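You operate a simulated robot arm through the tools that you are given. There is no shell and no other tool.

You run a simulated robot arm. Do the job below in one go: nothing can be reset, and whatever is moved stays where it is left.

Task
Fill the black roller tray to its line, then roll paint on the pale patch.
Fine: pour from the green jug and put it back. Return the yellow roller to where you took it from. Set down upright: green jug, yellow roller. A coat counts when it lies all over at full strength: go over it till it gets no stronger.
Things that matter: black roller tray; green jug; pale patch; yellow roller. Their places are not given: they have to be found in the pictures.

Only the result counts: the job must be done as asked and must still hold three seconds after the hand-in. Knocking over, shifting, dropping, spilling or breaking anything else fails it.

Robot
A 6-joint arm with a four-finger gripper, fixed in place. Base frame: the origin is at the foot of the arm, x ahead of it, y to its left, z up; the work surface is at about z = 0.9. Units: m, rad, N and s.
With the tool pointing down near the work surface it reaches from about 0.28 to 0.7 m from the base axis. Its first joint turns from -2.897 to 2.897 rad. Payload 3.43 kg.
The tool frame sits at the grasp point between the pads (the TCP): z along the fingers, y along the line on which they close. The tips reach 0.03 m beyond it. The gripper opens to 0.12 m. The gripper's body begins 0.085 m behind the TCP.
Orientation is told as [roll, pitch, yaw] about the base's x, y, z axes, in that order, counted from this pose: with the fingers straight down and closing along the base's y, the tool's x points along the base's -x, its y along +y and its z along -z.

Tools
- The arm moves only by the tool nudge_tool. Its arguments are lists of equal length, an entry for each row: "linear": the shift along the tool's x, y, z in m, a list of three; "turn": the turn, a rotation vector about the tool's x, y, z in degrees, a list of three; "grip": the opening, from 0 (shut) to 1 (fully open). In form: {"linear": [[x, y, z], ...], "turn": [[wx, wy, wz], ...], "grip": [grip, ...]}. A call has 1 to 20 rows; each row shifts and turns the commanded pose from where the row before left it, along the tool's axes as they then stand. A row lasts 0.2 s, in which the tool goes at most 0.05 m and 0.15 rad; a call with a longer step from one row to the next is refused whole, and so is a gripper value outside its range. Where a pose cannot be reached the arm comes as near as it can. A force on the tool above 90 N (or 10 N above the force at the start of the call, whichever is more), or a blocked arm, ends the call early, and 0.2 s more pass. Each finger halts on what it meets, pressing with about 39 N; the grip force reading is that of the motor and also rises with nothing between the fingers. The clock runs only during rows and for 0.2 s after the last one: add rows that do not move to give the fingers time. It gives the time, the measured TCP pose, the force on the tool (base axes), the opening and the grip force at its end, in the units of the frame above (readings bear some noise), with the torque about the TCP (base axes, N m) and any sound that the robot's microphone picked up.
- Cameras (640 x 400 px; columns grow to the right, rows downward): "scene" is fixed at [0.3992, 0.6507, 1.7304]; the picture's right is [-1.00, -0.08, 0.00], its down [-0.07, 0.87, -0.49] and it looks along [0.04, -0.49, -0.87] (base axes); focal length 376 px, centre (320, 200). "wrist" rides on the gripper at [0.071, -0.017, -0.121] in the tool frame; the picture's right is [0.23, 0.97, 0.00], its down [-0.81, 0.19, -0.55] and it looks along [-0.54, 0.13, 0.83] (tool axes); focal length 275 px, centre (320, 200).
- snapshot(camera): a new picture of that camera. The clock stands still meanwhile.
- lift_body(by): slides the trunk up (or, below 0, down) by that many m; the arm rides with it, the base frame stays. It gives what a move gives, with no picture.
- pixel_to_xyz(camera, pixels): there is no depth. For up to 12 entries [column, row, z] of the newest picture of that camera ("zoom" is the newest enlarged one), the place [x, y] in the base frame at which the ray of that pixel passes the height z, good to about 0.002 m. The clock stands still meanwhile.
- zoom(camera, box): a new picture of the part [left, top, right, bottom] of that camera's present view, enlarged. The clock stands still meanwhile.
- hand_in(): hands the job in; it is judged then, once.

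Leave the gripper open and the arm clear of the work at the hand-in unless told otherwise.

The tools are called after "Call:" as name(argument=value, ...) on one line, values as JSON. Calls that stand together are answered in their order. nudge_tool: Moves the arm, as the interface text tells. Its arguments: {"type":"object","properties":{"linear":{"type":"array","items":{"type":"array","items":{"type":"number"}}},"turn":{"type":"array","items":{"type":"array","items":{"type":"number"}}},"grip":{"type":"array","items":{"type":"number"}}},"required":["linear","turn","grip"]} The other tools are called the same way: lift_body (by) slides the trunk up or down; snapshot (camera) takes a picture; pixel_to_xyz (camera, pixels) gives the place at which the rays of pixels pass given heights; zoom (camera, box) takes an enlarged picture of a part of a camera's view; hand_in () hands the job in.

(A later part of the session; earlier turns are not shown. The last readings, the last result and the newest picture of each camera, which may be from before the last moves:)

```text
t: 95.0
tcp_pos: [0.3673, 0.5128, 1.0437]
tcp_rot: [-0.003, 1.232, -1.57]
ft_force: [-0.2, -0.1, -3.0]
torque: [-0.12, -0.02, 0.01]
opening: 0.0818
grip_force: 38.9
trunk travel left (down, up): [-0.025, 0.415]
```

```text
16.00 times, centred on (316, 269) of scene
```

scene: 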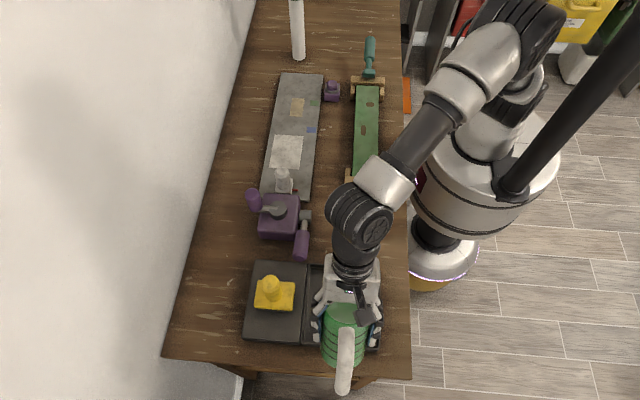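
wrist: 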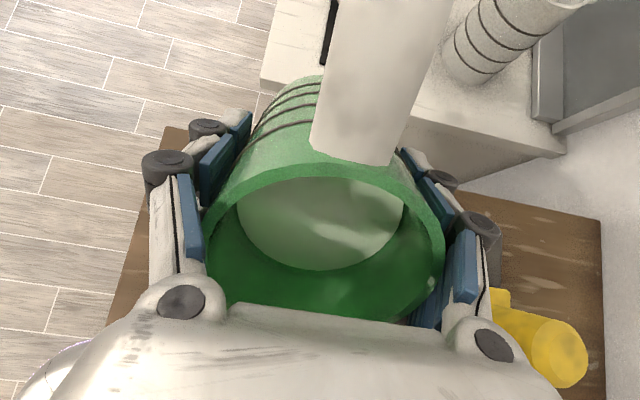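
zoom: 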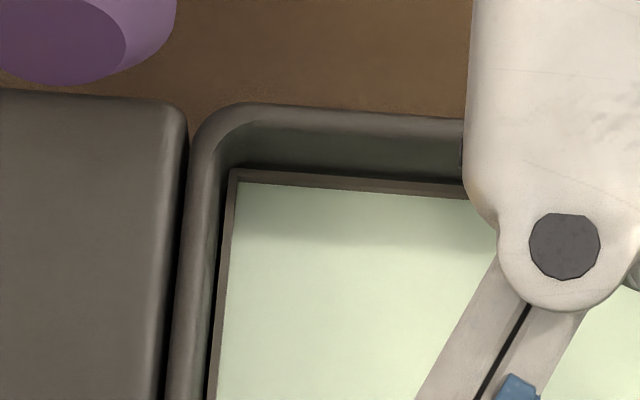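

The paint's edge now meets the strip (no dark gap). I'll stop the pour by tilting back to level, then look again.

Call:
nudge_tool(linear=[[0, 0, 0], [0, 0, 0], [0, 0, 0], [0, 0, 0], [0, 0, 0], [0, 0, 0], [0, 0, 0], [0, 0, 0], [0, 0, 0], [0, 0, 0], [0, 0, 0]], turn=[[0, -7.5, 0], [0, -7.5, 0], [0, -7.5, 0], [0, -7.5, 0], [0, -7.5, 0], [0, -7.5, 0], [0, -7.5, 0], [0, -7.5, 0], [0, -7.5, 0], [0, -3, 0], [0, 0, 0]], grip=[0, 0, 0, 0, 0, 0, 0, 0, 0, 0, 0])

Call:
zoom(camera="scene", box=[298, 258, 334, 280])

Call:
snapshot(camera="scene")

```text
t: 97.4
tcp_pos: [0.3674, 0.5117, 1.0422]
tcp_rot: [0.001, 0.002, -1.568]
ft_force: [-0.4, 0.7, -1.7]
torque: [-0.01, 0.01, 0.01]
opening: 0.0817
grip_force: 38.7
trunk travel left (down, up): [-0.025, 0.415]
```

```text
16.00 times, centred on (316, 269) of scene
```

zoom: 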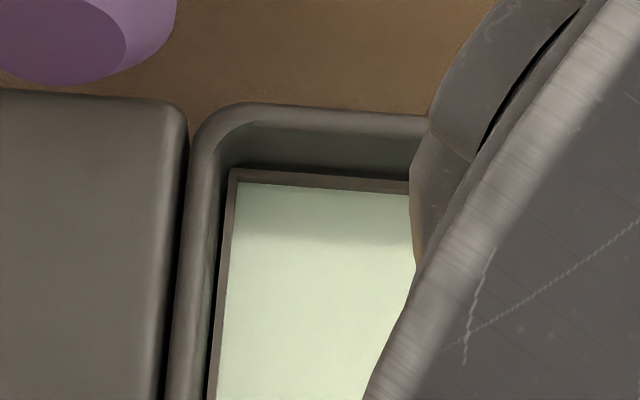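

```text
taken
```

scene: 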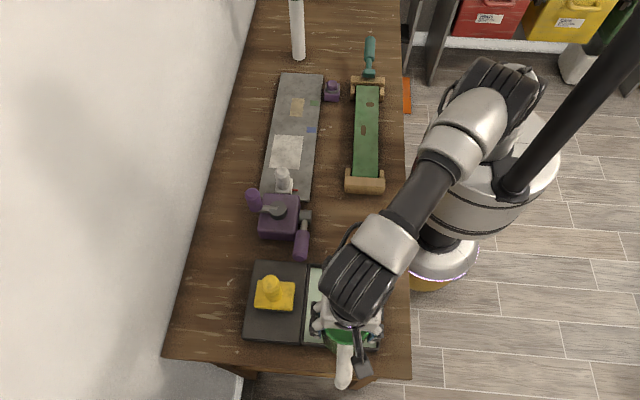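

Level again and the edge stays at the strip. Now carry the jug home: up, turn back 90°, then translate to y≈0.268.

Call:
nudge_tool(linear=[[0, 0, -0.02], [0, 0, -0.03], [0, 0, -0.03], [0, 0, 0], [0, 0, 0], [0, 0, 0], [0, 0, 0], [0, 0, 0], [0, 0, 0], [0, 0, 0], [0, 0, 0], [0, 0, 0], [0, 0, 0], [0, 0, 0], [0, 0, 0], [0, 0, 0], [0, 0, 0]], turn=[[0, 0, 0], [0, 0, 0], [0, 0, 0], [0, 0, -5], [0, 0, -7], [0, 0, -7], [0, 0, -7], [0, 0, -7], [0, 0, -7], [0, 0, -7], [0, 0, -7], [0, 0, -7], [0, 0, -7], [0, 0, -7], [0, 0, -7], [0, 0, -8], [0, 0, 0]], grip=[0, 0, 0, 0, 0, 0, 0, 0, 0, 0, 0, 0, 0, 0, 0, 0, 0])

Call:
nudge_tool(linear=[[0, -0.02, 0], [0, -0.03, 0], [0, -0.035, 0], [0, -0.035, 0], [0, -0.035, 0], [0, -0.035, 0], [0, -0.03, 0], [0, -0.02, 0], [0, -0.004, 0], [0, 0, 0]], turn=[[0, 0, 0], [0, 0, 0], [0, 0, 0], [0, 0, 0], [0, 0, 0], [0, 0, 0], [0, 0, 0], [0, 0, 0], [0, 0, 0], [0, 0, 0]], grip=[0, 0, 0, 0, 0, 0, 0, 0, 0, 0])

Call:
zoom(camera="scene", box=[240, 180, 420, 350])

```text
t: 101.0
tcp_pos: [0.3665, 0.5124, 1.1221]
tcp_rot: [0.001, 0.0, 0.002]
ft_force: [-0.4, -0.2, -2.9]
torque: [0.01, -0.04, 0.0]
opening: 0.0818
grip_force: 38.9
trunk travel left (down, up): [-0.025, 0.415]
```

```text
t: 103.2
tcp_pos: [0.3665, 0.2678, 1.1221]
tcp_rot: [0.001, 0.001, 0.001]
ft_force: [-0.1, 0.7, -3.7]
torque: [-0.01, -0.02, -0.01]
opening: 0.0818
grip_force: 38.6
trunk travel left (down, up): [-0.025, 0.415]
```

```text
2.35 times, centred on (330, 265) of scene
```

zoom: 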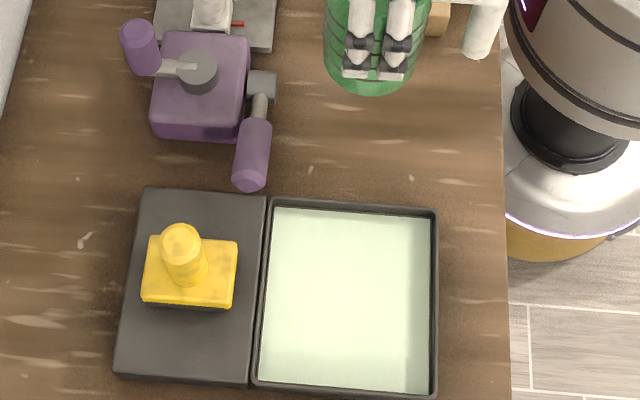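

The tray is in plain view now. I'll check all walls closely against the strip while the jug is still in hand.

Call:
zoom(camera="scene", box=[330, 256, 366, 278])

Call:
zoom(camera="scene", box=[360, 260, 396, 282])

Call:
zoom(camera="scene", box=[360, 335, 396, 357])

Call:
snapshot(camera="wrist")

```text
16.00 times, centred on (348, 267) of scene
```

zoom: 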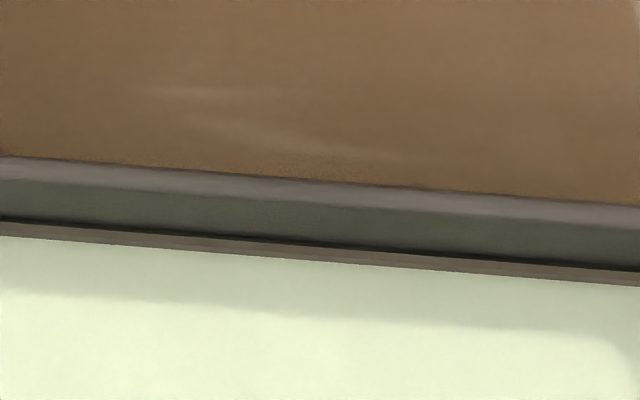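

```text
16.00 times, centred on (378, 271) of scene
```

zoom: 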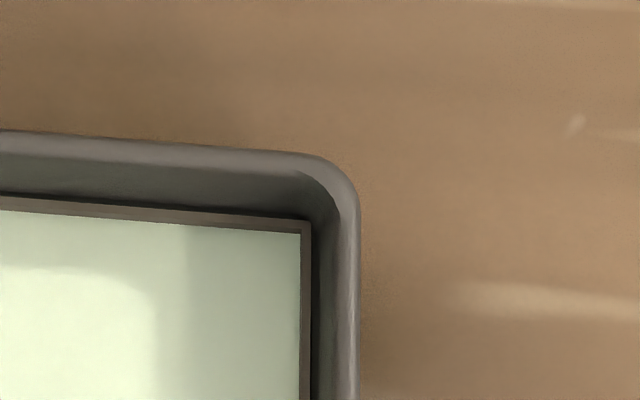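

```text
16.00 times, centred on (378, 346) of scene
```

zoom: 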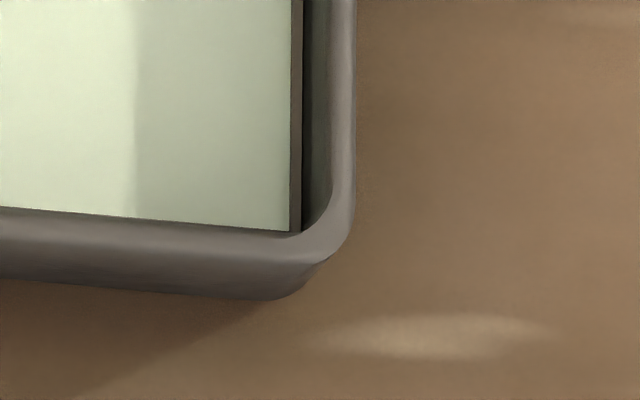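

```text
taken
```

wrist: 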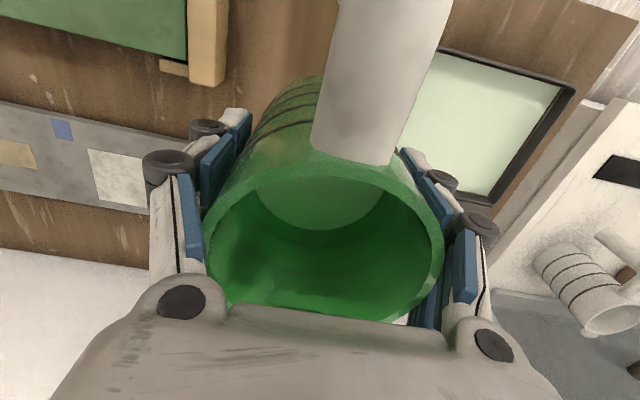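

The paint meets the strip all around. I'll set the jug down now and then check the level from a lower angle with the wrist camera. Lowering to just above the table first.

Call:
nudge_tool(linear=[[0.0, 0, 0.03], [0, 0, 0.03], [0, 0, 0.03], [0, 0, 0.025], [0, 0, 0.02], [0, 0, 0.01], [0, 0, 0]], turn=[[0, 0, 0], [0, 0, 0], [0, 0, 0], [0, 0, 0], [0, 0, 0], [0, 0, 0], [0, 0, 0]], grip=[0, 0, 0, 0, 0, 0, 0])

```text
t: 104.8
tcp_pos: [0.3669, 0.2694, 0.9768]
tcp_rot: [0.004, 0.001, 0.002]
ft_force: [0.5, 0.4, -3.1]
torque: [0.03, -0.01, 0.02]
opening: 0.0817
grip_force: 38.9
trunk travel left (down, up): [-0.025, 0.415]
```

Still hanging (−3 N). Lower in 1.5 mm steps.

Call:
nudge_tool(linear=[[0, 0, 0.0015], [0, 0, 0]], turn=[[0, 0, 0], [0, 0, 0]], grip=[0, 0])

Call:
nudge_tool(linear=[[0, 0, 0.0015], [0, 0, 0]], turn=[[0, 0, 0], [0, 0, 0]], grip=[0, 0])

```text
t: 105.4
tcp_pos: [0.3667, 0.2685, 0.9753]
tcp_rot: [0.003, -0.001, 0.003]
ft_force: [-0.6, 0.9, -1.6]
torque: [-0.1, -0.02, 0.0]
opening: 0.0818
grip_force: 39.1
trunk travel left (down, up): [-0.025, 0.415]
```

```text
t: 106.0
tcp_pos: [0.3661, 0.2685, 0.9747]
tcp_rot: [0.006, -0.001, 0.003]
ft_force: [-2.1, 0.6, 19.7]
torque: [-0.58, 0.72, -0.1]
opening: 0.0818
grip_force: 39.3
trunk travel left (down, up): [-0.025, 0.415]
```

The jug stands (+19.7 N). I'll ease up 1 mm, open the fingers and rise straight up.

Call:
nudge_tool(linear=[[0, 0, -0.001], [0, 0, 0], [0, 0, 0], [0, 0, 0], [0, 0, 0], [0, 0, -0.02], [0, 0, -0.03], [0, 0, -0.04], [0, 0, -0.04], [0, 0, -0.04], [0, 0, 0]], turn=[[0, 0, 0], [0, 0, 0], [0, 0, 0], [0, 0, 0], [0, 0, 0], [0, 0, 0], [0, 0, 0], [0, 0, 0], [0, 0, 0], [0, 0, 0], [0, 0, 0]], grip=[0, 1, 1, 1, 1, 1, 1, 1, 1, 1, 1])

Call:
zoom(camera="scene", box=[300, 180, 400, 260])

Call:
snapshot(camera="wrist")

```text
t: 108.4
tcp_pos: [0.3679, 0.2674, 1.1439]
tcp_rot: [-0.001, 0.002, 0.002]
ft_force: [0.1, 0.0, -0.1]
torque: [-0.02, -0.02, 0.05]
opening: 0.1201
grip_force: 0.1
trunk travel left (down, up): [-0.025, 0.415]
```

```text
5.00 times, centred on (350, 220) of scene
```

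zoom: 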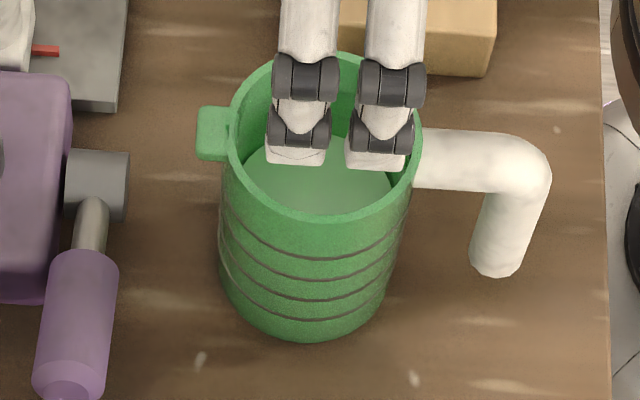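

```text
taken
```

wrist: 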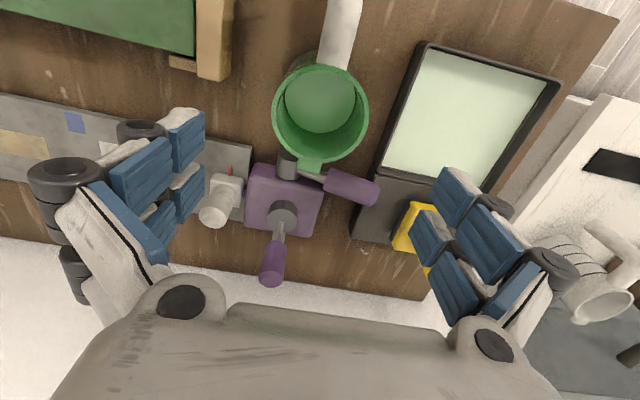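

The jug is back upright at its place. Now I'll look at the tray from a lower angle: move to about (0.25, 0.417, 1.04) and tilt the tool outward ~24° so the wrist camera looks flatter at the far wall.

Call:
nudge_tool(linear=[[0.0295, 0.0375, 0], [0.0295, 0.0375, 0], [0.0295, 0.0375, 0], [0.0295, 0.0375, 0], [0, 0, 0.03], [0, 0, 0.03], [0, 0, 0.03], [0, 0, 0], [0, 0, 0], [0, 0, 0], [0, 0, 0]], turn=[[0, 0, 0], [0, 0, 0], [0, 0, 0], [0, 0, 0], [0, 0, 0], [0, 0, 0], [0, 0, 0], [0, -8, 0], [0, -8, 0], [0, -8, 0], [0, 0, 0]], grip=[1, 1, 1, 1, 1, 1, 1, 1, 1, 1, 1])

Call:
snapshot(camera="wrist")

```text
t: 110.6
tcp_pos: [0.3224, 0.3696, 1.0339]
tcp_rot: [-0.044, -0.394, -0.168]
ft_force: [0.2, -0.2, -0.2]
torque: [0.0, -0.01, 0.0]
opening: 0.1198
grip_force: 0.1
trunk travel left (down, up): [-0.025, 0.415]
stopped in row 11: the arm was blocked; the commanded pose is now the measured one
```

```text
taken
```

wrist: 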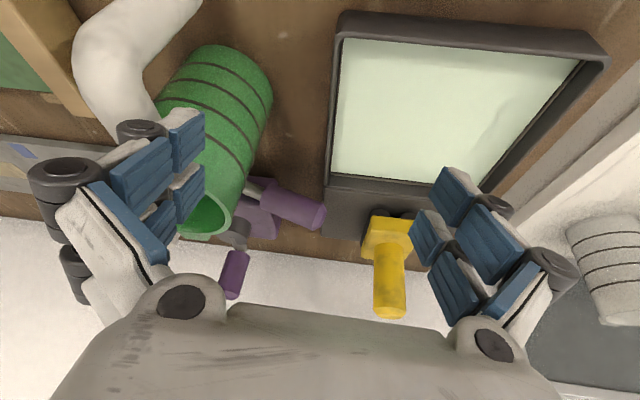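

The arm reports being blocked short of the target. I'll look at the scene to see why before doing anything.

Call:
snapshot(camera="scene")

Call:
zoom(camera="scene", box=[290, 180, 430, 300])

Call:
zoom(camera="wrist", box=[60, 20, 300, 260])

```text
taken
```

scene: 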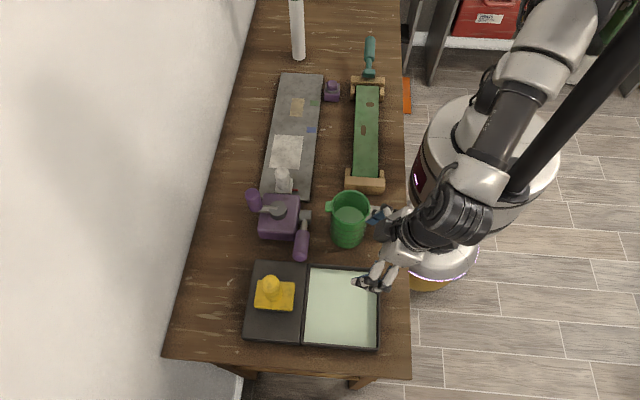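

```text
3.33 times, centred on (360, 240) of scene
```

zoom: 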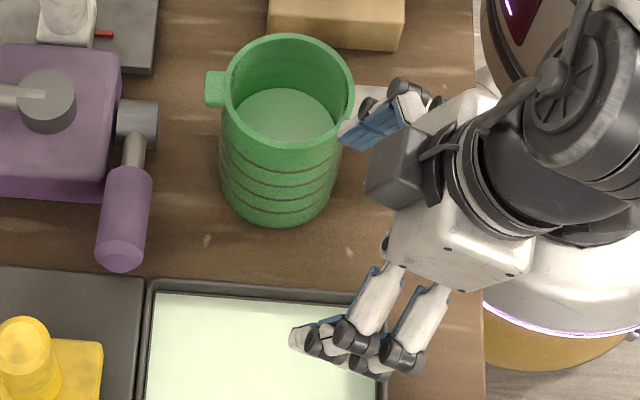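

```text
1.67 times, centred on (180, 140) of wrist
```

zoom: 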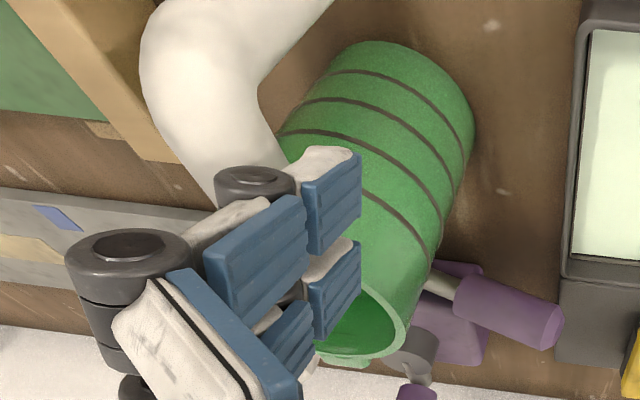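

The jug still stands in place; the −y finger is close to its handle, and the arm itself seems to have been folded too near the trunk. I'll rise straight up (in tool axes (−0.384, −0.041, −0.922) per metre up) to get clear.

Call:
nudge_tool(linear=[[-0.0077, -0.0008, -0.0184], [-0.0115, -0.0012, -0.0277], [-0.0154, -0.0016, -0.0369], [0, 0, 0]], turn=[[0, 0, 0], [0, 0, 0], [0, 0, 0], [0, 0, 0]], grip=[1, 1, 1, 1])

Call:
zoom(camera="scene", box=[290, 180, 430, 300])

```text
t: 111.6
tcp_pos: [0.324, 0.3669, 1.1185]
tcp_rot: [-0.056, -0.39, -0.17]
ft_force: [0.5, 0.0, 0.0]
torque: [0.03, -0.02, -0.02]
opening: 0.1199
grip_force: 0.0
trunk travel left (down, up): [-0.025, 0.415]
```

```text
3.33 times, centred on (360, 240) of scene
```

zoom: 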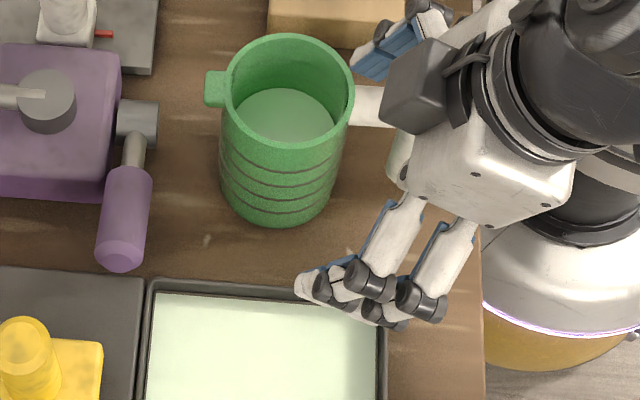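

The jug did not move. Level the tool and bring the trunk back up 0.2 m, where the earlier look at the tray worked well.

Call:
nudge_tool(linear=[[0, 0, 0], [0, 0, 0], [0, 0, 0], [0, 0, 0], [0, 0, 0]], turn=[[-3.2, 0, 0], [0, 7.5, 0], [0, 7.5, 0], [0, 7.3, 0], [0, 0, 0]], grip=[1, 1, 1, 1, 1])

Call:
lift_body(by=0.2)

```text
t: 112.8
tcp_pos: [0.3219, 0.3723, 1.1258]
tcp_rot: [0.015, -0.004, -0.156]
ft_force: [-0.6, 0.0, 0.0]
torque: [0.0, 0.03, 0.03]
opening: 0.1203
grip_force: 0.1
trunk travel left (down, up): [-0.025, 0.415]
```

```text
t: 115.0
tcp_pos: [0.3211, 0.3721, 1.3242]
tcp_rot: [0.016, -0.006, -0.157]
ft_force: [0.1, 0.3, -1.1]
torque: [0.01, -0.04, -0.01]
opening: 0.1201
grip_force: 0.1
trunk travel left (down, up): [-0.225, 0.215]
```

Now to (0.28, 0.43, 1.10), levelled and yaw 0, for a look at the paint line on the far walls.

Call:
nudge_tool(linear=[[0, 0, 0], [0, 0, 0], [0.0068, 0.0097, 0.037], [0.0068, 0.0097, 0.037], [0.0068, 0.0097, 0.037], [0.0068, 0.0097, 0.037], [0.0068, 0.0097, 0.037], [0.0068, 0.0097, 0.037], [0, 0, 0]], turn=[[0.9, 0, -4.4], [0, 0, -4.5], [0, 0, 0], [0, 0, 0], [0, 0, 0], [0, 0, 0], [0, 0, 0], [0, 0, 0], [0, 0, 0]], grip=[1, 1, 1, 1, 1, 1, 1, 1, 1])

Call:
snapshot(camera="wrist")

```text
t: 117.0
tcp_pos: [0.2818, 0.4277, 1.1029]
tcp_rot: [0.001, -0.006, -0.002]
ft_force: [0.2, 0.0, -0.4]
torque: [0.05, -0.01, -0.01]
opening: 0.1199
grip_force: 0.1
trunk travel left (down, up): [-0.225, 0.215]
```

```text
taken
```

wrist: 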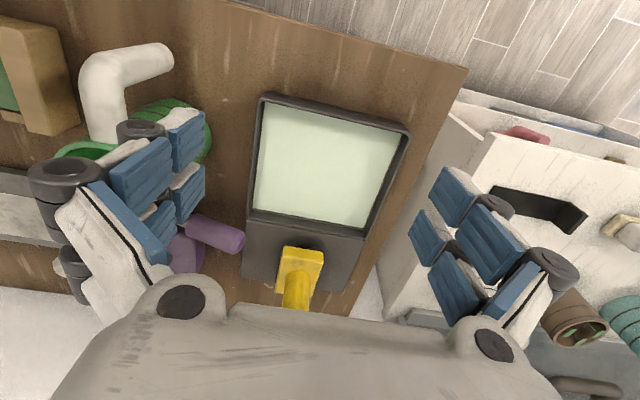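

Good view. Zoom at the walls: far wall corners near (255,205) and (360,228).

Call:
zoom(camera="wrist", box=[340, 210, 380, 240])

Call:
zoom(camera="wrist", box=[240, 195, 280, 225])

Call:
zoom(camera="wrist", box=[380, 120, 420, 150])

```text
13.33 times, centred on (360, 225) of wrist
```

zoom: 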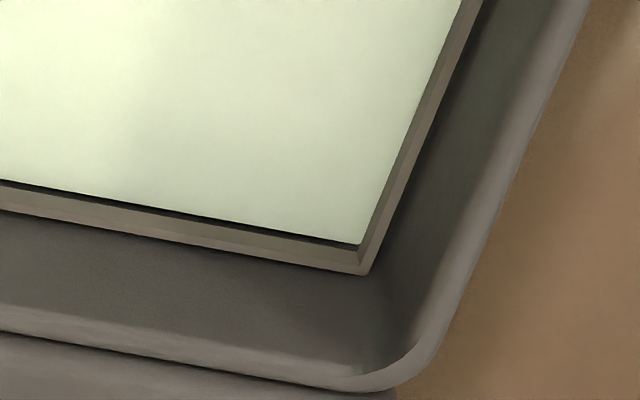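

```text
13.33 times, centred on (260, 210) of wrist
```

zoom: 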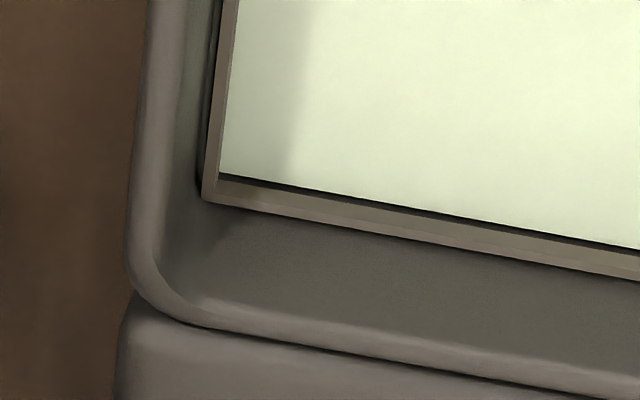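

```text
13.33 times, centred on (400, 135) of wrist
```

zoom: 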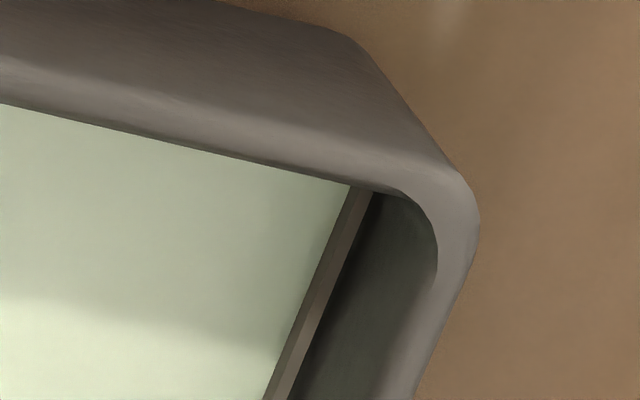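

From this flatter angle I see the strip's front face, and beneath it a thin dark gap: the paint still lies 2–3 mm below the strip. So a bit more must be poured. I'll go back above the jug (high), then lower the trunk again.

Call:
nudge_tool(linear=[[0, 0, -0.04], [-0.0121, -0.0229, -0.034], [-0.0121, -0.0229, -0.034], [-0.0121, -0.0229, -0.034], [-0.0121, -0.0229, -0.034], [-0.0121, -0.0229, -0.034], [-0.0121, -0.0229, -0.034], [-0.0121, -0.0229, 0], [0, 0, 0]], turn=[[0, 0, 0], [0, 0, 0], [0, 0, 0], [0, 0, 0], [0, 0, 0], [0, 0, 0], [0, 0, 0], [0, 0, 0], [0, 0, 0]], grip=[1, 1, 1, 1, 1, 1, 1, 1, 1])

Call:
zoom(camera="scene", box=[298, 258, 334, 280])

```text
t: 119.0
tcp_pos: [0.3647, 0.2697, 1.3479]
tcp_rot: [0.001, -0.007, -0.002]
ft_force: [0.0, -0.1, 0.3]
torque: [-0.04, -0.02, -0.03]
opening: 0.1201
grip_force: 0.0
trunk travel left (down, up): [-0.225, 0.215]
```

```text
16.00 times, centred on (316, 269) of scene
```

zoom: 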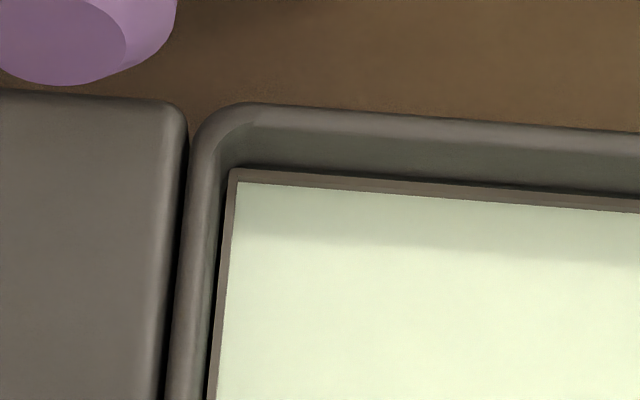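

Reference seen. Now lower the trunk 0.2 m (tool to z≈1.148 above the jug) and check alignment.

Call:
lift_body(by=-0.2)

Call:
snapshot(camera="wrist")

Call:
zoom(camera="wrist", box=[240, 20, 400, 190])

```text
t: 121.2
tcp_pos: [0.3644, 0.2699, 1.147]
tcp_rot: [-0.002, -0.007, -0.002]
ft_force: [0.7, 0.0, 0.1]
torque: [-0.01, 0.0, -0.02]
opening: 0.12
grip_force: 0.0
trunk travel left (down, up): [-0.025, 0.415]
```

```text
taken
```

wrist: 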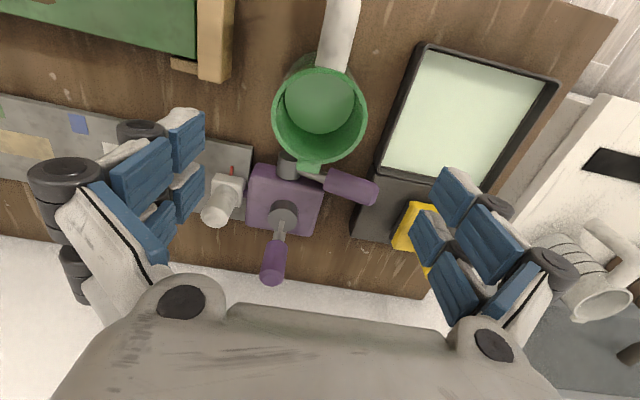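

```text
2.35 times, centred on (320, 105) of wrist
```

zoom: 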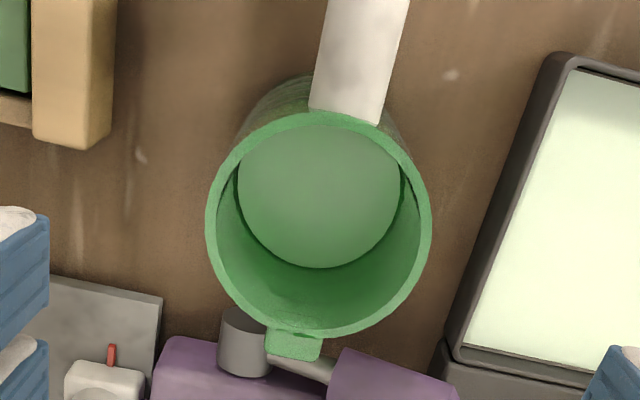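

Check the rim centre here.

Call:
pixel_to_xyz(camera="zoom", pixels=[[206, 222, 1.028], [432, 222, 1.028], [322, 112, 1.028], [312, 338, 1.028], [238, 143, 1.028], [398, 303, 1.028]])

```text
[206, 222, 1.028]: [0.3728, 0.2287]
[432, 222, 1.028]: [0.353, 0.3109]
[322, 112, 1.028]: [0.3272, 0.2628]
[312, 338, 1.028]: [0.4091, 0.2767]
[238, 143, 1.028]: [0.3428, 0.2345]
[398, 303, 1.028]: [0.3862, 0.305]
```

Aligned at (0.365, 0.270). Descend to z≈0.972 and grip.

Call:
nudge_tool(linear=[[0, 0, 0.035], [0, 0, 0.035], [0, 0, 0.035], [0, 0, 0.03], [0, 0, 0.025], [0, 0, 0.015], [0, 0, 0], [0, 0, 0], [0, 0, 0], [0, 0, 0], [0, 0, 0], [0, 0, 0], [0, 0, 0]], turn=[[0, 0.4, 0], [0, 0, 0], [0, 0, 0], [0, 0, 0], [0, 0, 0], [0, 0, 0], [0, 0, 0], [0, 0, 0], [0, 0, 0], [0, 0, 0], [0, 0, 0], [0, 0, 0], [0, 0, 0]], grip=[1, 1, 1, 1, 1, 1, 1, 0, 0, 0, 0, 0, 0])

Call:
nudge_tool(linear=[[0, 0, -0.01], [0, 0, -0.02], [0, 0, -0.03], [0, 0, -0.03], [0, 0, -0.03], [0, 0, -0.03], [0, 0, 0]], turn=[[0, 0, 0], [0, 0, 0], [0, 0, 0], [0, 0, 0], [0, 0, 0], [0, 0, 0], [0, 0, 0]], grip=[0, 0, 0, 0, 0, 0, 0])

Call:
snapshot(camera="wrist")

```text
t: 124.0
tcp_pos: [0.3644, 0.2691, 0.9736]
tcp_rot: [0.005, -0.004, -0.001]
ft_force: [10.5, 0.9, 26.1]
torque: [-0.21, 0.35, 0.08]
opening: 0.0831
grip_force: 39.2
trunk travel left (down, up): [-0.025, 0.415]
```

```text
t: 125.5
tcp_pos: [0.3636, 0.2686, 1.121]
tcp_rot: [-0.002, 0.002, -0.001]
ft_force: [-0.3, 0.3, -3.4]
torque: [-0.02, -0.01, -0.03]
opening: 0.0825
grip_force: 39.0
trunk travel left (down, up): [-0.025, 0.415]
```

```text
taken
```

wrist: 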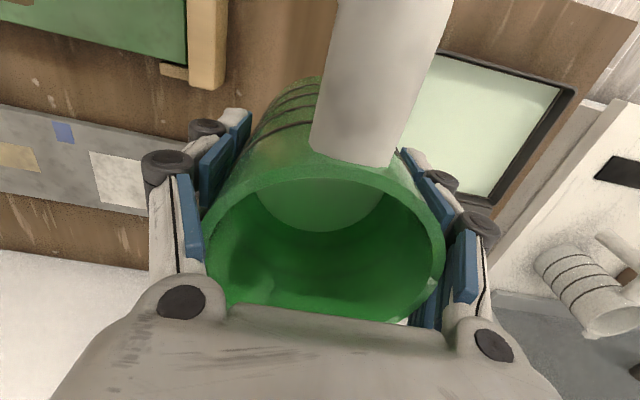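

Jug in hand. Take a baseline of the tray's far wall from this pose: zoom at wrist (540–580, 75–105).

Call:
zoom(camera="wrist", box=[535, 75, 575, 105])

Call:
zoom(camera="wrist", box=[480, 170, 520, 200])

```text
13.33 times, centred on (555, 90) of wrist
```

zoom: 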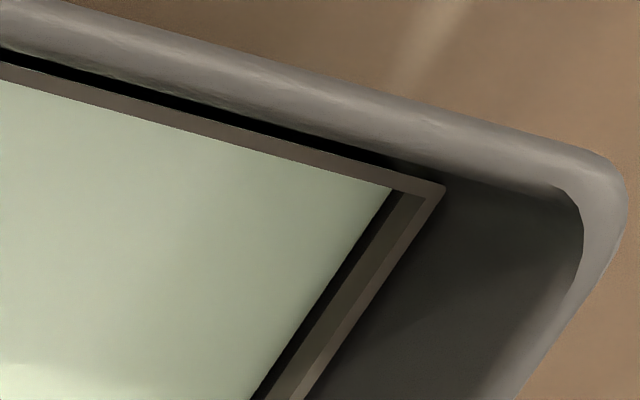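

```text
13.33 times, centred on (500, 185) of wrist
```

zoom: 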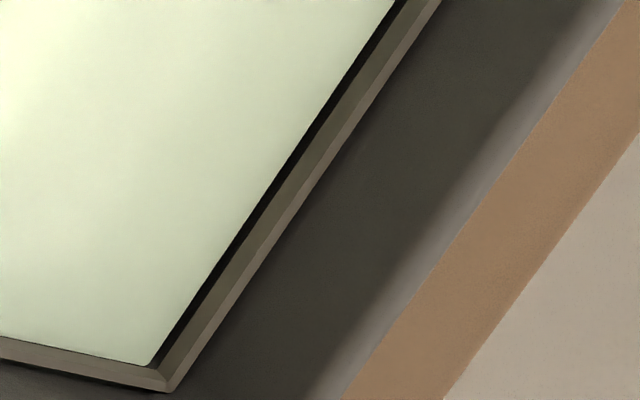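

Clear baseline: there's a visible black gap (about as tall as the strip's face) between paint and strip, so roughly 3–4 mm more is needed. Carry the jug over again.

Call:
nudge_tool(linear=[[-0.002, 0.02, 0], [-0.001, 0.03, 0], [0, 0.035, 0], [0, 0.035, 0], [0, 0.035, 0], [0, 0.035, 0], [0, 0.03, 0], [0, 0.02, 0], [0, 0.004, 0], [0, 0, 0]], turn=[[0, 0, 0], [0, 0, 0], [0, 0, 0], [0, 0, 0], [0, 0, 0], [0, 0, 0], [0, 0, 0], [0, 0, 0], [0, 0, 0], [0, 0, 0]], grip=[0, 0, 0, 0, 0, 0, 0, 0, 0, 0])

Call:
nudge_tool(linear=[[0, 0, 0], [0, 0, 0], [0, 0, 0], [0, 0, 0], [0, 0, 0], [0, 0, 0], [0, 0, 0], [0, 0, 0], [0, 0, 0], [0, 0, 0], [0, 0, 0], [0, 0, 0], [0, 0, 0], [0, 0, 0.02], [0, 0, 0.03], [0, 0, 0.03], [0, 0, 0]], turn=[[0, 0, 5], [0, 0, 7], [0, 0, 7], [0, 0, 7], [0, 0, 7], [0, 0, 7], [0, 0, 7], [0, 0, 7], [0, 0, 7], [0, 0, 7], [0, 0, 7], [0, 0, 7], [0, 0, 8], [0, 0, 0], [0, 0, 0], [0, 0, 0], [0, 0, 0]], grip=[0, 0, 0, 0, 0, 0, 0, 0, 0, 0, 0, 0, 0, 0, 0, 0, 0])

```text
t: 127.8
tcp_pos: [0.3692, 0.513, 1.1212]
tcp_rot: [-0.001, 0.001, -0.003]
ft_force: [-0.4, 0.2, -3.3]
torque: [0.01, -0.02, 0.02]
opening: 0.0825
grip_force: 39.0
trunk travel left (down, up): [-0.025, 0.415]
```

```text
t: 131.3
tcp_pos: [0.3678, 0.5134, 1.0426]
tcp_rot: [0.0, 0.0, -1.572]
ft_force: [-0.2, 0.0, -3.5]
torque: [0.0, 0.01, 0.01]
opening: 0.0819
grip_force: 39.0
trunk travel left (down, up): [-0.025, 0.415]
```

Same pour pose as before. Tilt to 66° (no flow expected there), then look.

Call:
nudge_tool(linear=[[0, 0, 0], [0, 0, 0], [0, 0, 0], [0, 0, 0], [0, 0, 0], [0, 0, 0], [0, 0, 0], [0, 0, 0], [0, 0, 0], [0, 0, 0]], turn=[[0, 7.5, 0], [0, 7.5, 0], [0, 7.5, 0], [0, 7.5, 0], [0, 7.5, 0], [0, 7.5, 0], [0, 7.5, 0], [0, 7.5, 0], [0, 6, 0], [0, 0, 0]], grip=[0, 0, 0, 0, 0, 0, 0, 0, 0, 0])

Call:
zoom(camera="scene", box=[298, 258, 334, 280])

```text
t: 133.6
tcp_pos: [0.3678, 0.514, 1.0405]
tcp_rot: [-0.001, 1.152, -1.573]
ft_force: [0.5, -0.1, -3.2]
torque: [-0.11, -0.01, -0.01]
opening: 0.0821
grip_force: 38.9
trunk travel left (down, up): [-0.025, 0.415]
```

```text
16.00 times, centred on (316, 269) of scene
```

zoom: 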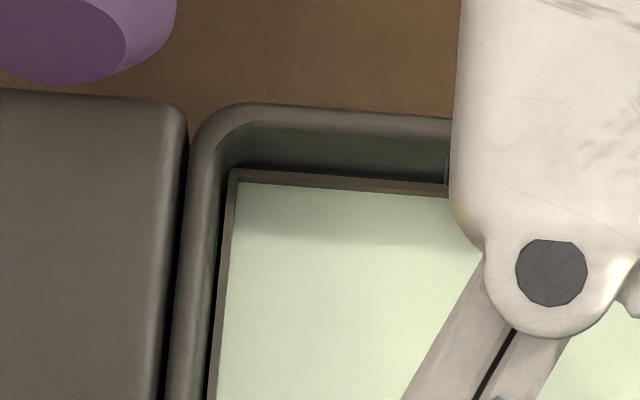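

Unchanged. Now to 72° and hold a moment.

Call:
nudge_tool(linear=[[0, 0, 0], [0, 0, 0], [0, 0, 0], [0, 0, 0]], turn=[[0, 4, 0], [0, 2, 0], [0, 0, 0], [0, 0, 0]], grip=[0, 0, 0, 0])

Call:
zoom(camera="scene", box=[298, 258, 334, 280])

Call:
zoom(camera="wrist", box=[190, 140, 460, 340])

```text
t: 134.6
tcp_pos: [0.3681, 0.5135, 1.0411]
tcp_rot: [-0.004, 1.257, -1.576]
ft_force: [-0.4, -0.2, -2.2]
torque: [-0.15, 0.0, 0.03]
opening: 0.0818
grip_force: 39.1
trunk travel left (down, up): [-0.025, 0.415]
```

```text
16.00 times, centred on (316, 269) of scene
```

zoom: 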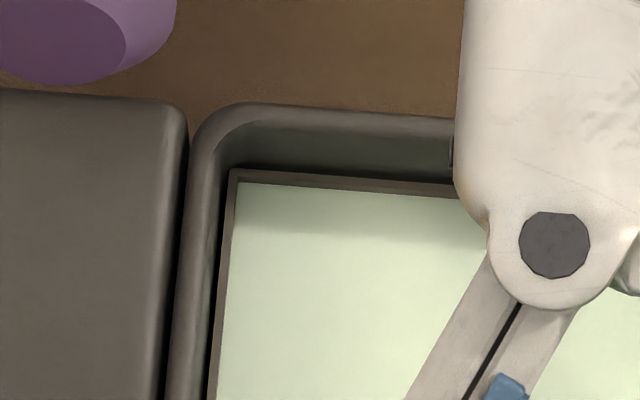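

```text
2.00 times, centred on (325, 240) of wrist
```

zoom: 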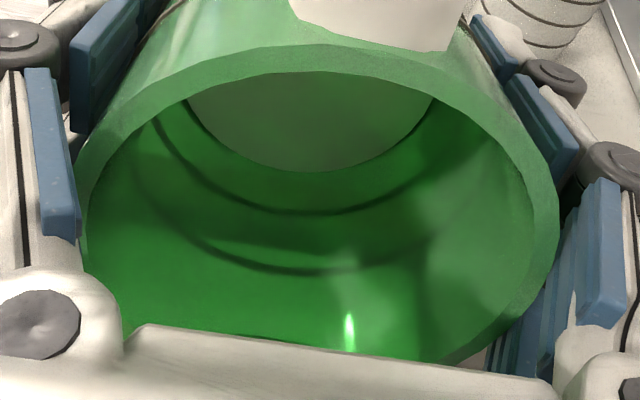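

No visible difference in the scene yet (expected). On to 75° with a hold.

Call:
nudge_tool(linear=[[0, 0, 0], [0, 0, 0], [0, 0, 0], [0, 0, 0], [0, 0, 0]], turn=[[0, 2, 0], [0, 0, 0], [0, 1, 0], [0, 0, 0], [0, 0, 0]], grip=[0, 0, 0, 0, 0])

Call:
zoom(camera="scene", box=[298, 258, 334, 280])

Call:
zoom(camera="wrist", box=[190, 140, 460, 340])

```text
t: 135.8
tcp_pos: [0.3673, 0.5129, 1.0404]
tcp_rot: [-0.003, 1.308, -1.575]
ft_force: [0.9, 0.5, -4.0]
torque: [-0.13, -0.02, 0.02]
opening: 0.0817
grip_force: 39.0
trunk travel left (down, up): [-0.025, 0.415]
```

```text
16.00 times, centred on (316, 269) of scene
```

zoom: 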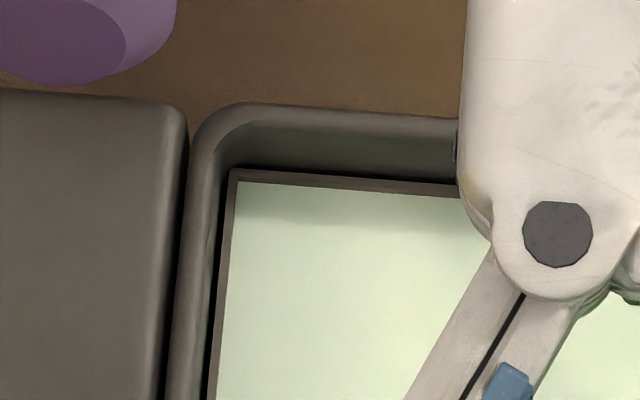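

```text
2.00 times, centred on (325, 240) of wrist
```

zoom: 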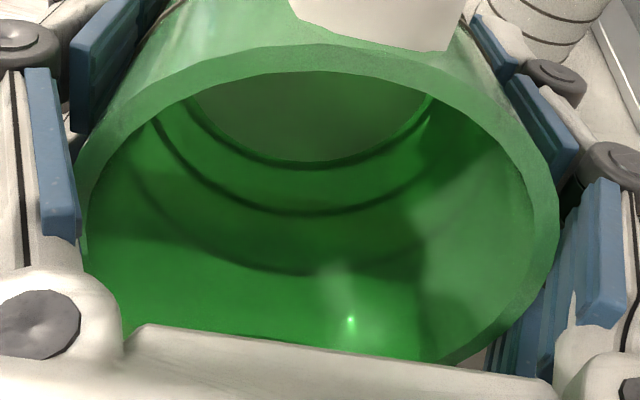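

The paint disc in the jug sank (172→160), so it flows on. To 78° with holds.

Call:
nudge_tool(linear=[[0, 0, 0], [0, 0, 0], [0, 0, 0], [0, 0, 0], [0, 0, 0]], turn=[[0, 1.5, 0], [0, 0, 0], [0, 1.5, 0], [0, 0, 0], [0, 0, 0]], grip=[0, 0, 0, 0, 0])

Call:
zoom(camera="scene", box=[298, 258, 334, 280])

Call:
zoom(camera="wrist", box=[190, 140, 460, 340])

```text
t: 136.9
tcp_pos: [0.368, 0.5129, 1.0407]
tcp_rot: [-0.005, 1.361, -1.579]
ft_force: [0.3, 0.4, -3.9]
torque: [-0.14, 0.0, 0.02]
opening: 0.0819
grip_force: 39.1
trunk travel left (down, up): [-0.025, 0.415]
```

```text
16.00 times, centred on (316, 269) of scene
```

zoom: 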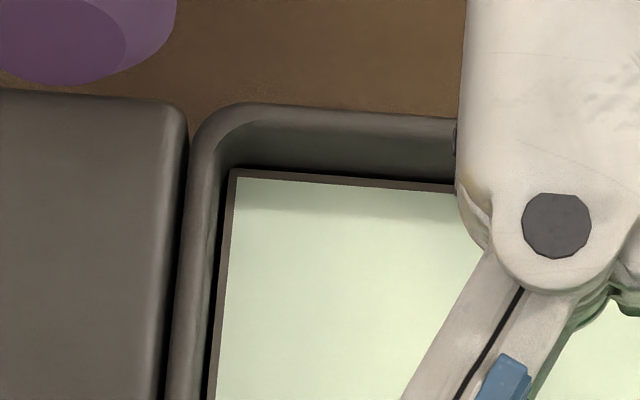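

```text
2.00 times, centred on (325, 240) of wrist
```

zoom: 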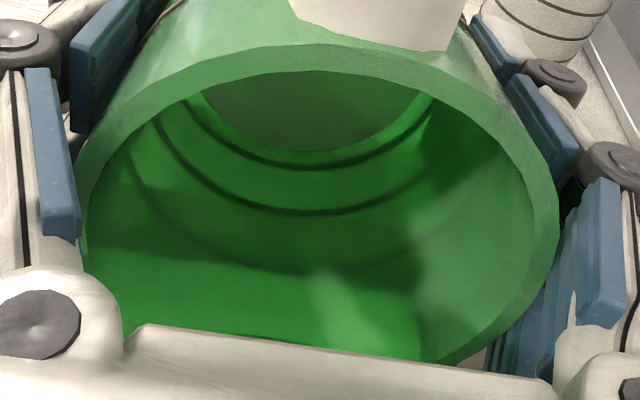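

The paint now covers the lower part of the strip's face (boundary rose from ≈183 to ≈177): the level is about in the middle of the line. Stop: tilt back to level.

Call:
nudge_tool(linear=[[0, 0, 0], [0, 0, 0], [0, 0, 0], [0, 0, 0], [0, 0, 0], [0, 0, 0], [0, 0, 0], [0, 0, 0], [0, 0, 0], [0, 0, 0], [0, 0, 0], [0, 0, 0]], turn=[[0, -8, 0], [0, -8, 0], [0, -7.5, 0], [0, -7.5, 0], [0, -7.5, 0], [0, -7.5, 0], [0, -7.5, 0], [0, -7.5, 0], [0, -7.5, 0], [0, -7.5, 0], [0, -2, 0], [0, 0, 0]], grip=[0, 0, 0, 0, 0, 0, 0, 0, 0, 0, 0, 0])

Call:
zoom(camera="scene", box=[298, 258, 334, 280])

```text
t: 139.6
tcp_pos: [0.3682, 0.5131, 1.0423]
tcp_rot: [0.002, -0.002, -1.571]
ft_force: [-0.3, -0.1, -2.5]
torque: [0.01, -0.01, 0.01]
opening: 0.082
grip_force: 39.1
trunk travel left (down, up): [-0.025, 0.415]
```

```text
16.00 times, centred on (316, 269) of scene
```

zoom: 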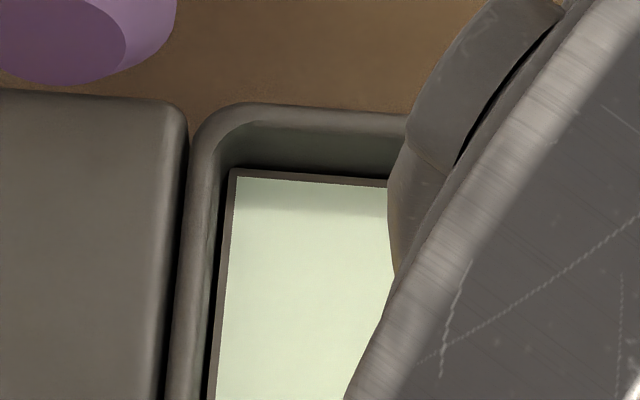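

Level. Now carry the jug home again: up, turn back 90°, translate, and check the tray from the same wrist pose as before.

Call:
nudge_tool(linear=[[0, 0, -0.02], [0, 0, -0.03], [0, 0, -0.03], [0, 0, 0], [0, 0, 0], [0, 0, 0], [0, 0, 0], [0, 0, 0], [0, 0, 0], [0, 0, 0], [0, 0, 0], [0, 0, 0], [0, 0, 0], [0, 0, 0], [0, 0, 0], [0, 0, 0], [0, 0, 0]], turn=[[0, 0, 0], [0, 0, 0], [0, 0, 0], [0, 0, -5], [0, 0, -7], [0, 0, -7], [0, 0, -7], [0, 0, -7], [0, 0, -7], [0, 0, -7], [0, 0, -7], [0, 0, -7], [0, 0, -7], [0, 0, -7], [0, 0, -7], [0, 0, -8], [0, 0, 0]], grip=[0, 0, 0, 0, 0, 0, 0, 0, 0, 0, 0, 0, 0, 0, 0, 0, 0])

Call:
nudge_tool(linear=[[0, -0.02, 0], [0, -0.03, 0], [0, -0.035, 0], [0, -0.035, 0], [0, -0.035, 0], [0, -0.035, 0], [0, -0.03, 0], [0, -0.02, 0], [0, -0.006, 0], [0, 0, 0]], turn=[[0, 0, 0], [0, 0, 0], [0, 0, 0], [0, 0, 0], [0, 0, 0], [0, 0, 0], [0, 0, 0], [0, 0, 0], [0, 0, 0], [0, 0, 0]], grip=[0, 0, 0, 0, 0, 0, 0, 0, 0, 0])

Call:
snapshot(camera="wrist")

Call:
zoom(camera="wrist", box=[535, 75, 575, 105])

Call:
zoom(camera="wrist", box=[480, 170, 520, 200])

```text
t: 143.2
tcp_pos: [0.3697, 0.5134, 1.1219]
tcp_rot: [-0.002, 0.002, -0.001]
ft_force: [0.3, 0.7, -2.4]
torque: [-0.03, -0.01, -0.03]
opening: 0.0817
grip_force: 39.4
trunk travel left (down, up): [-0.025, 0.415]
```

```text
t: 145.3
tcp_pos: [0.3677, 0.2669, 1.1224]
tcp_rot: [-0.002, 0.001, -0.003]
ft_force: [0.0, -0.1, -3.9]
torque: [-0.03, -0.03, -0.02]
opening: 0.0819
grip_force: 38.9
trunk travel left (down, up): [-0.025, 0.415]
```

```text
taken
```

wrist: 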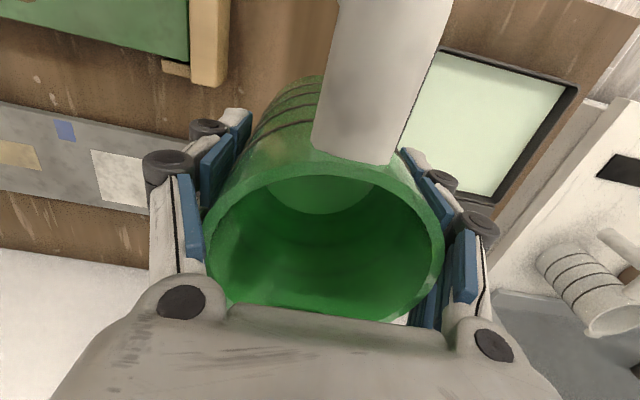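

```text
13.33 times, centred on (555, 90) of wrist
```

zoom: 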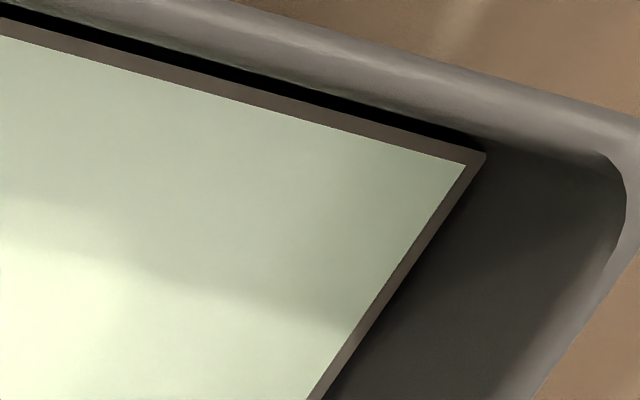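

```text
13.33 times, centred on (500, 185) of wrist
```

zoom: 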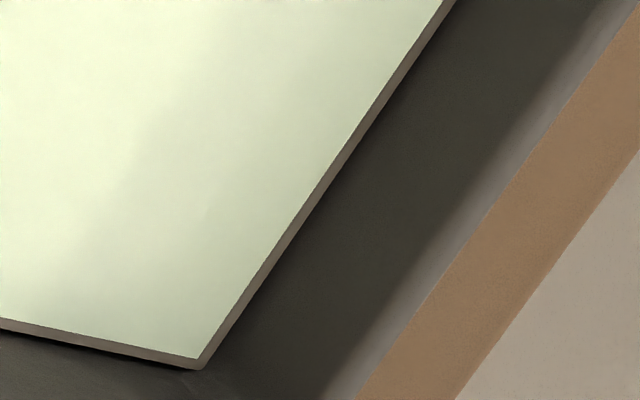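

The paint now reaches up onto the line strip all around with no gap: full to the line. Now set the jug down at its place.

Call:
nudge_tool(linear=[[0.0, 0, 0.03], [0, 0, 0.03], [0, 0, 0.03], [0, 0, 0.025], [0, 0, 0.02], [0, 0, 0.01], [0, 0, 0]], turn=[[0, 0, 0], [0, 0, 0], [0, 0, 0], [0, 0, 0], [0, 0, 0], [0, 0, 0], [0, 0, 0]], grip=[0, 0, 0, 0, 0, 0, 0])

Call:
nudge_tool(linear=[[0, 0, 0.001], [0, 0, 0]], turn=[[0, 0, 0], [0, 0, 0]], grip=[0, 0])

```text
t: 146.9
tcp_pos: [0.3665, 0.2677, 0.9775]
tcp_rot: [-0.001, 0.0, -0.002]
ft_force: [-0.1, -0.2, -2.6]
torque: [0.0, -0.03, -0.02]
opening: 0.0818
grip_force: 39.1
trunk travel left (down, up): [-0.025, 0.415]
```

```text
t: 147.6
tcp_pos: [0.3676, 0.267, 0.9762]
tcp_rot: [-0.001, 0.001, -0.002]
ft_force: [0.4, 0.3, -2.1]
torque: [-0.04, -0.02, -0.03]
opening: 0.0818
grip_force: 39.1
trunk travel left (down, up): [-0.025, 0.415]
```

Call:
nudge_tool(linear=[[0, 0, 0.001], [0, 0, 0]], turn=[[0, 0, 0], [0, 0, 0]], grip=[0, 0])

```text
t: 148.2
tcp_pos: [0.3686, 0.2665, 0.9764]
tcp_rot: [0.0, 0.0, -0.003]
ft_force: [-0.5, 0.2, 2.8]
torque: [0.19, 0.09, 0.04]
opening: 0.0823
grip_force: 38.5
trunk travel left (down, up): [-0.025, 0.415]
```

Contact (+2.8 N). Half a millimetre more, then open and rise straight up.

Call:
nudge_tool(linear=[[0, 0, 0.0004], [0, 0, 0], [0, 0, 0], [0, 0, 0], [0, 0, 0], [0, 0, 0], [0, 0, -0.02], [0, 0, -0.03], [0, 0, -0.04], [0, 0, -0.04], [0, 0, -0.04], [0, 0, 0]], turn=[[0, 0, 0], [0, 0, 0], [0, 0, 0], [0, 0, 0], [0, 0, 0], [0, 0, 0], [0, 0, 0], [0, 0, 0], [0, 0, 0], [0, 0, 0], [0, 0, 0], [0, 0, 0]], grip=[0, 0, 1, 1, 1, 1, 1, 1, 1, 1, 1, 1])

Call:
zoom(camera="scene", box=[300, 180, 400, 260])

Call:
snapshot(camera="wrist")

```text
t: 150.8
tcp_pos: [0.3674, 0.2671, 1.1455]
tcp_rot: [-0.001, 0.001, -0.002]
ft_force: [-0.3, -1.2, 0.3]
torque: [0.0, -0.01, -0.01]
opening: 0.12
grip_force: 0.0
trunk travel left (down, up): [-0.025, 0.415]
```

```text
5.00 times, centred on (350, 220) of scene
```

zoom: 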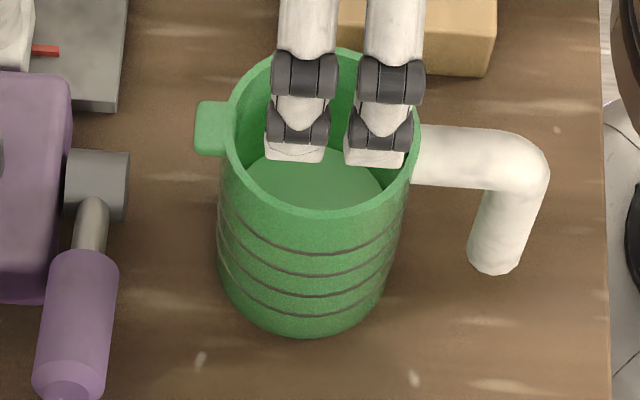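

```text
taken
```

wrist: 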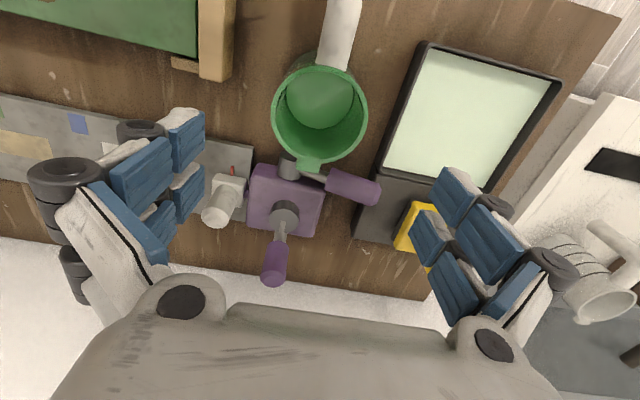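

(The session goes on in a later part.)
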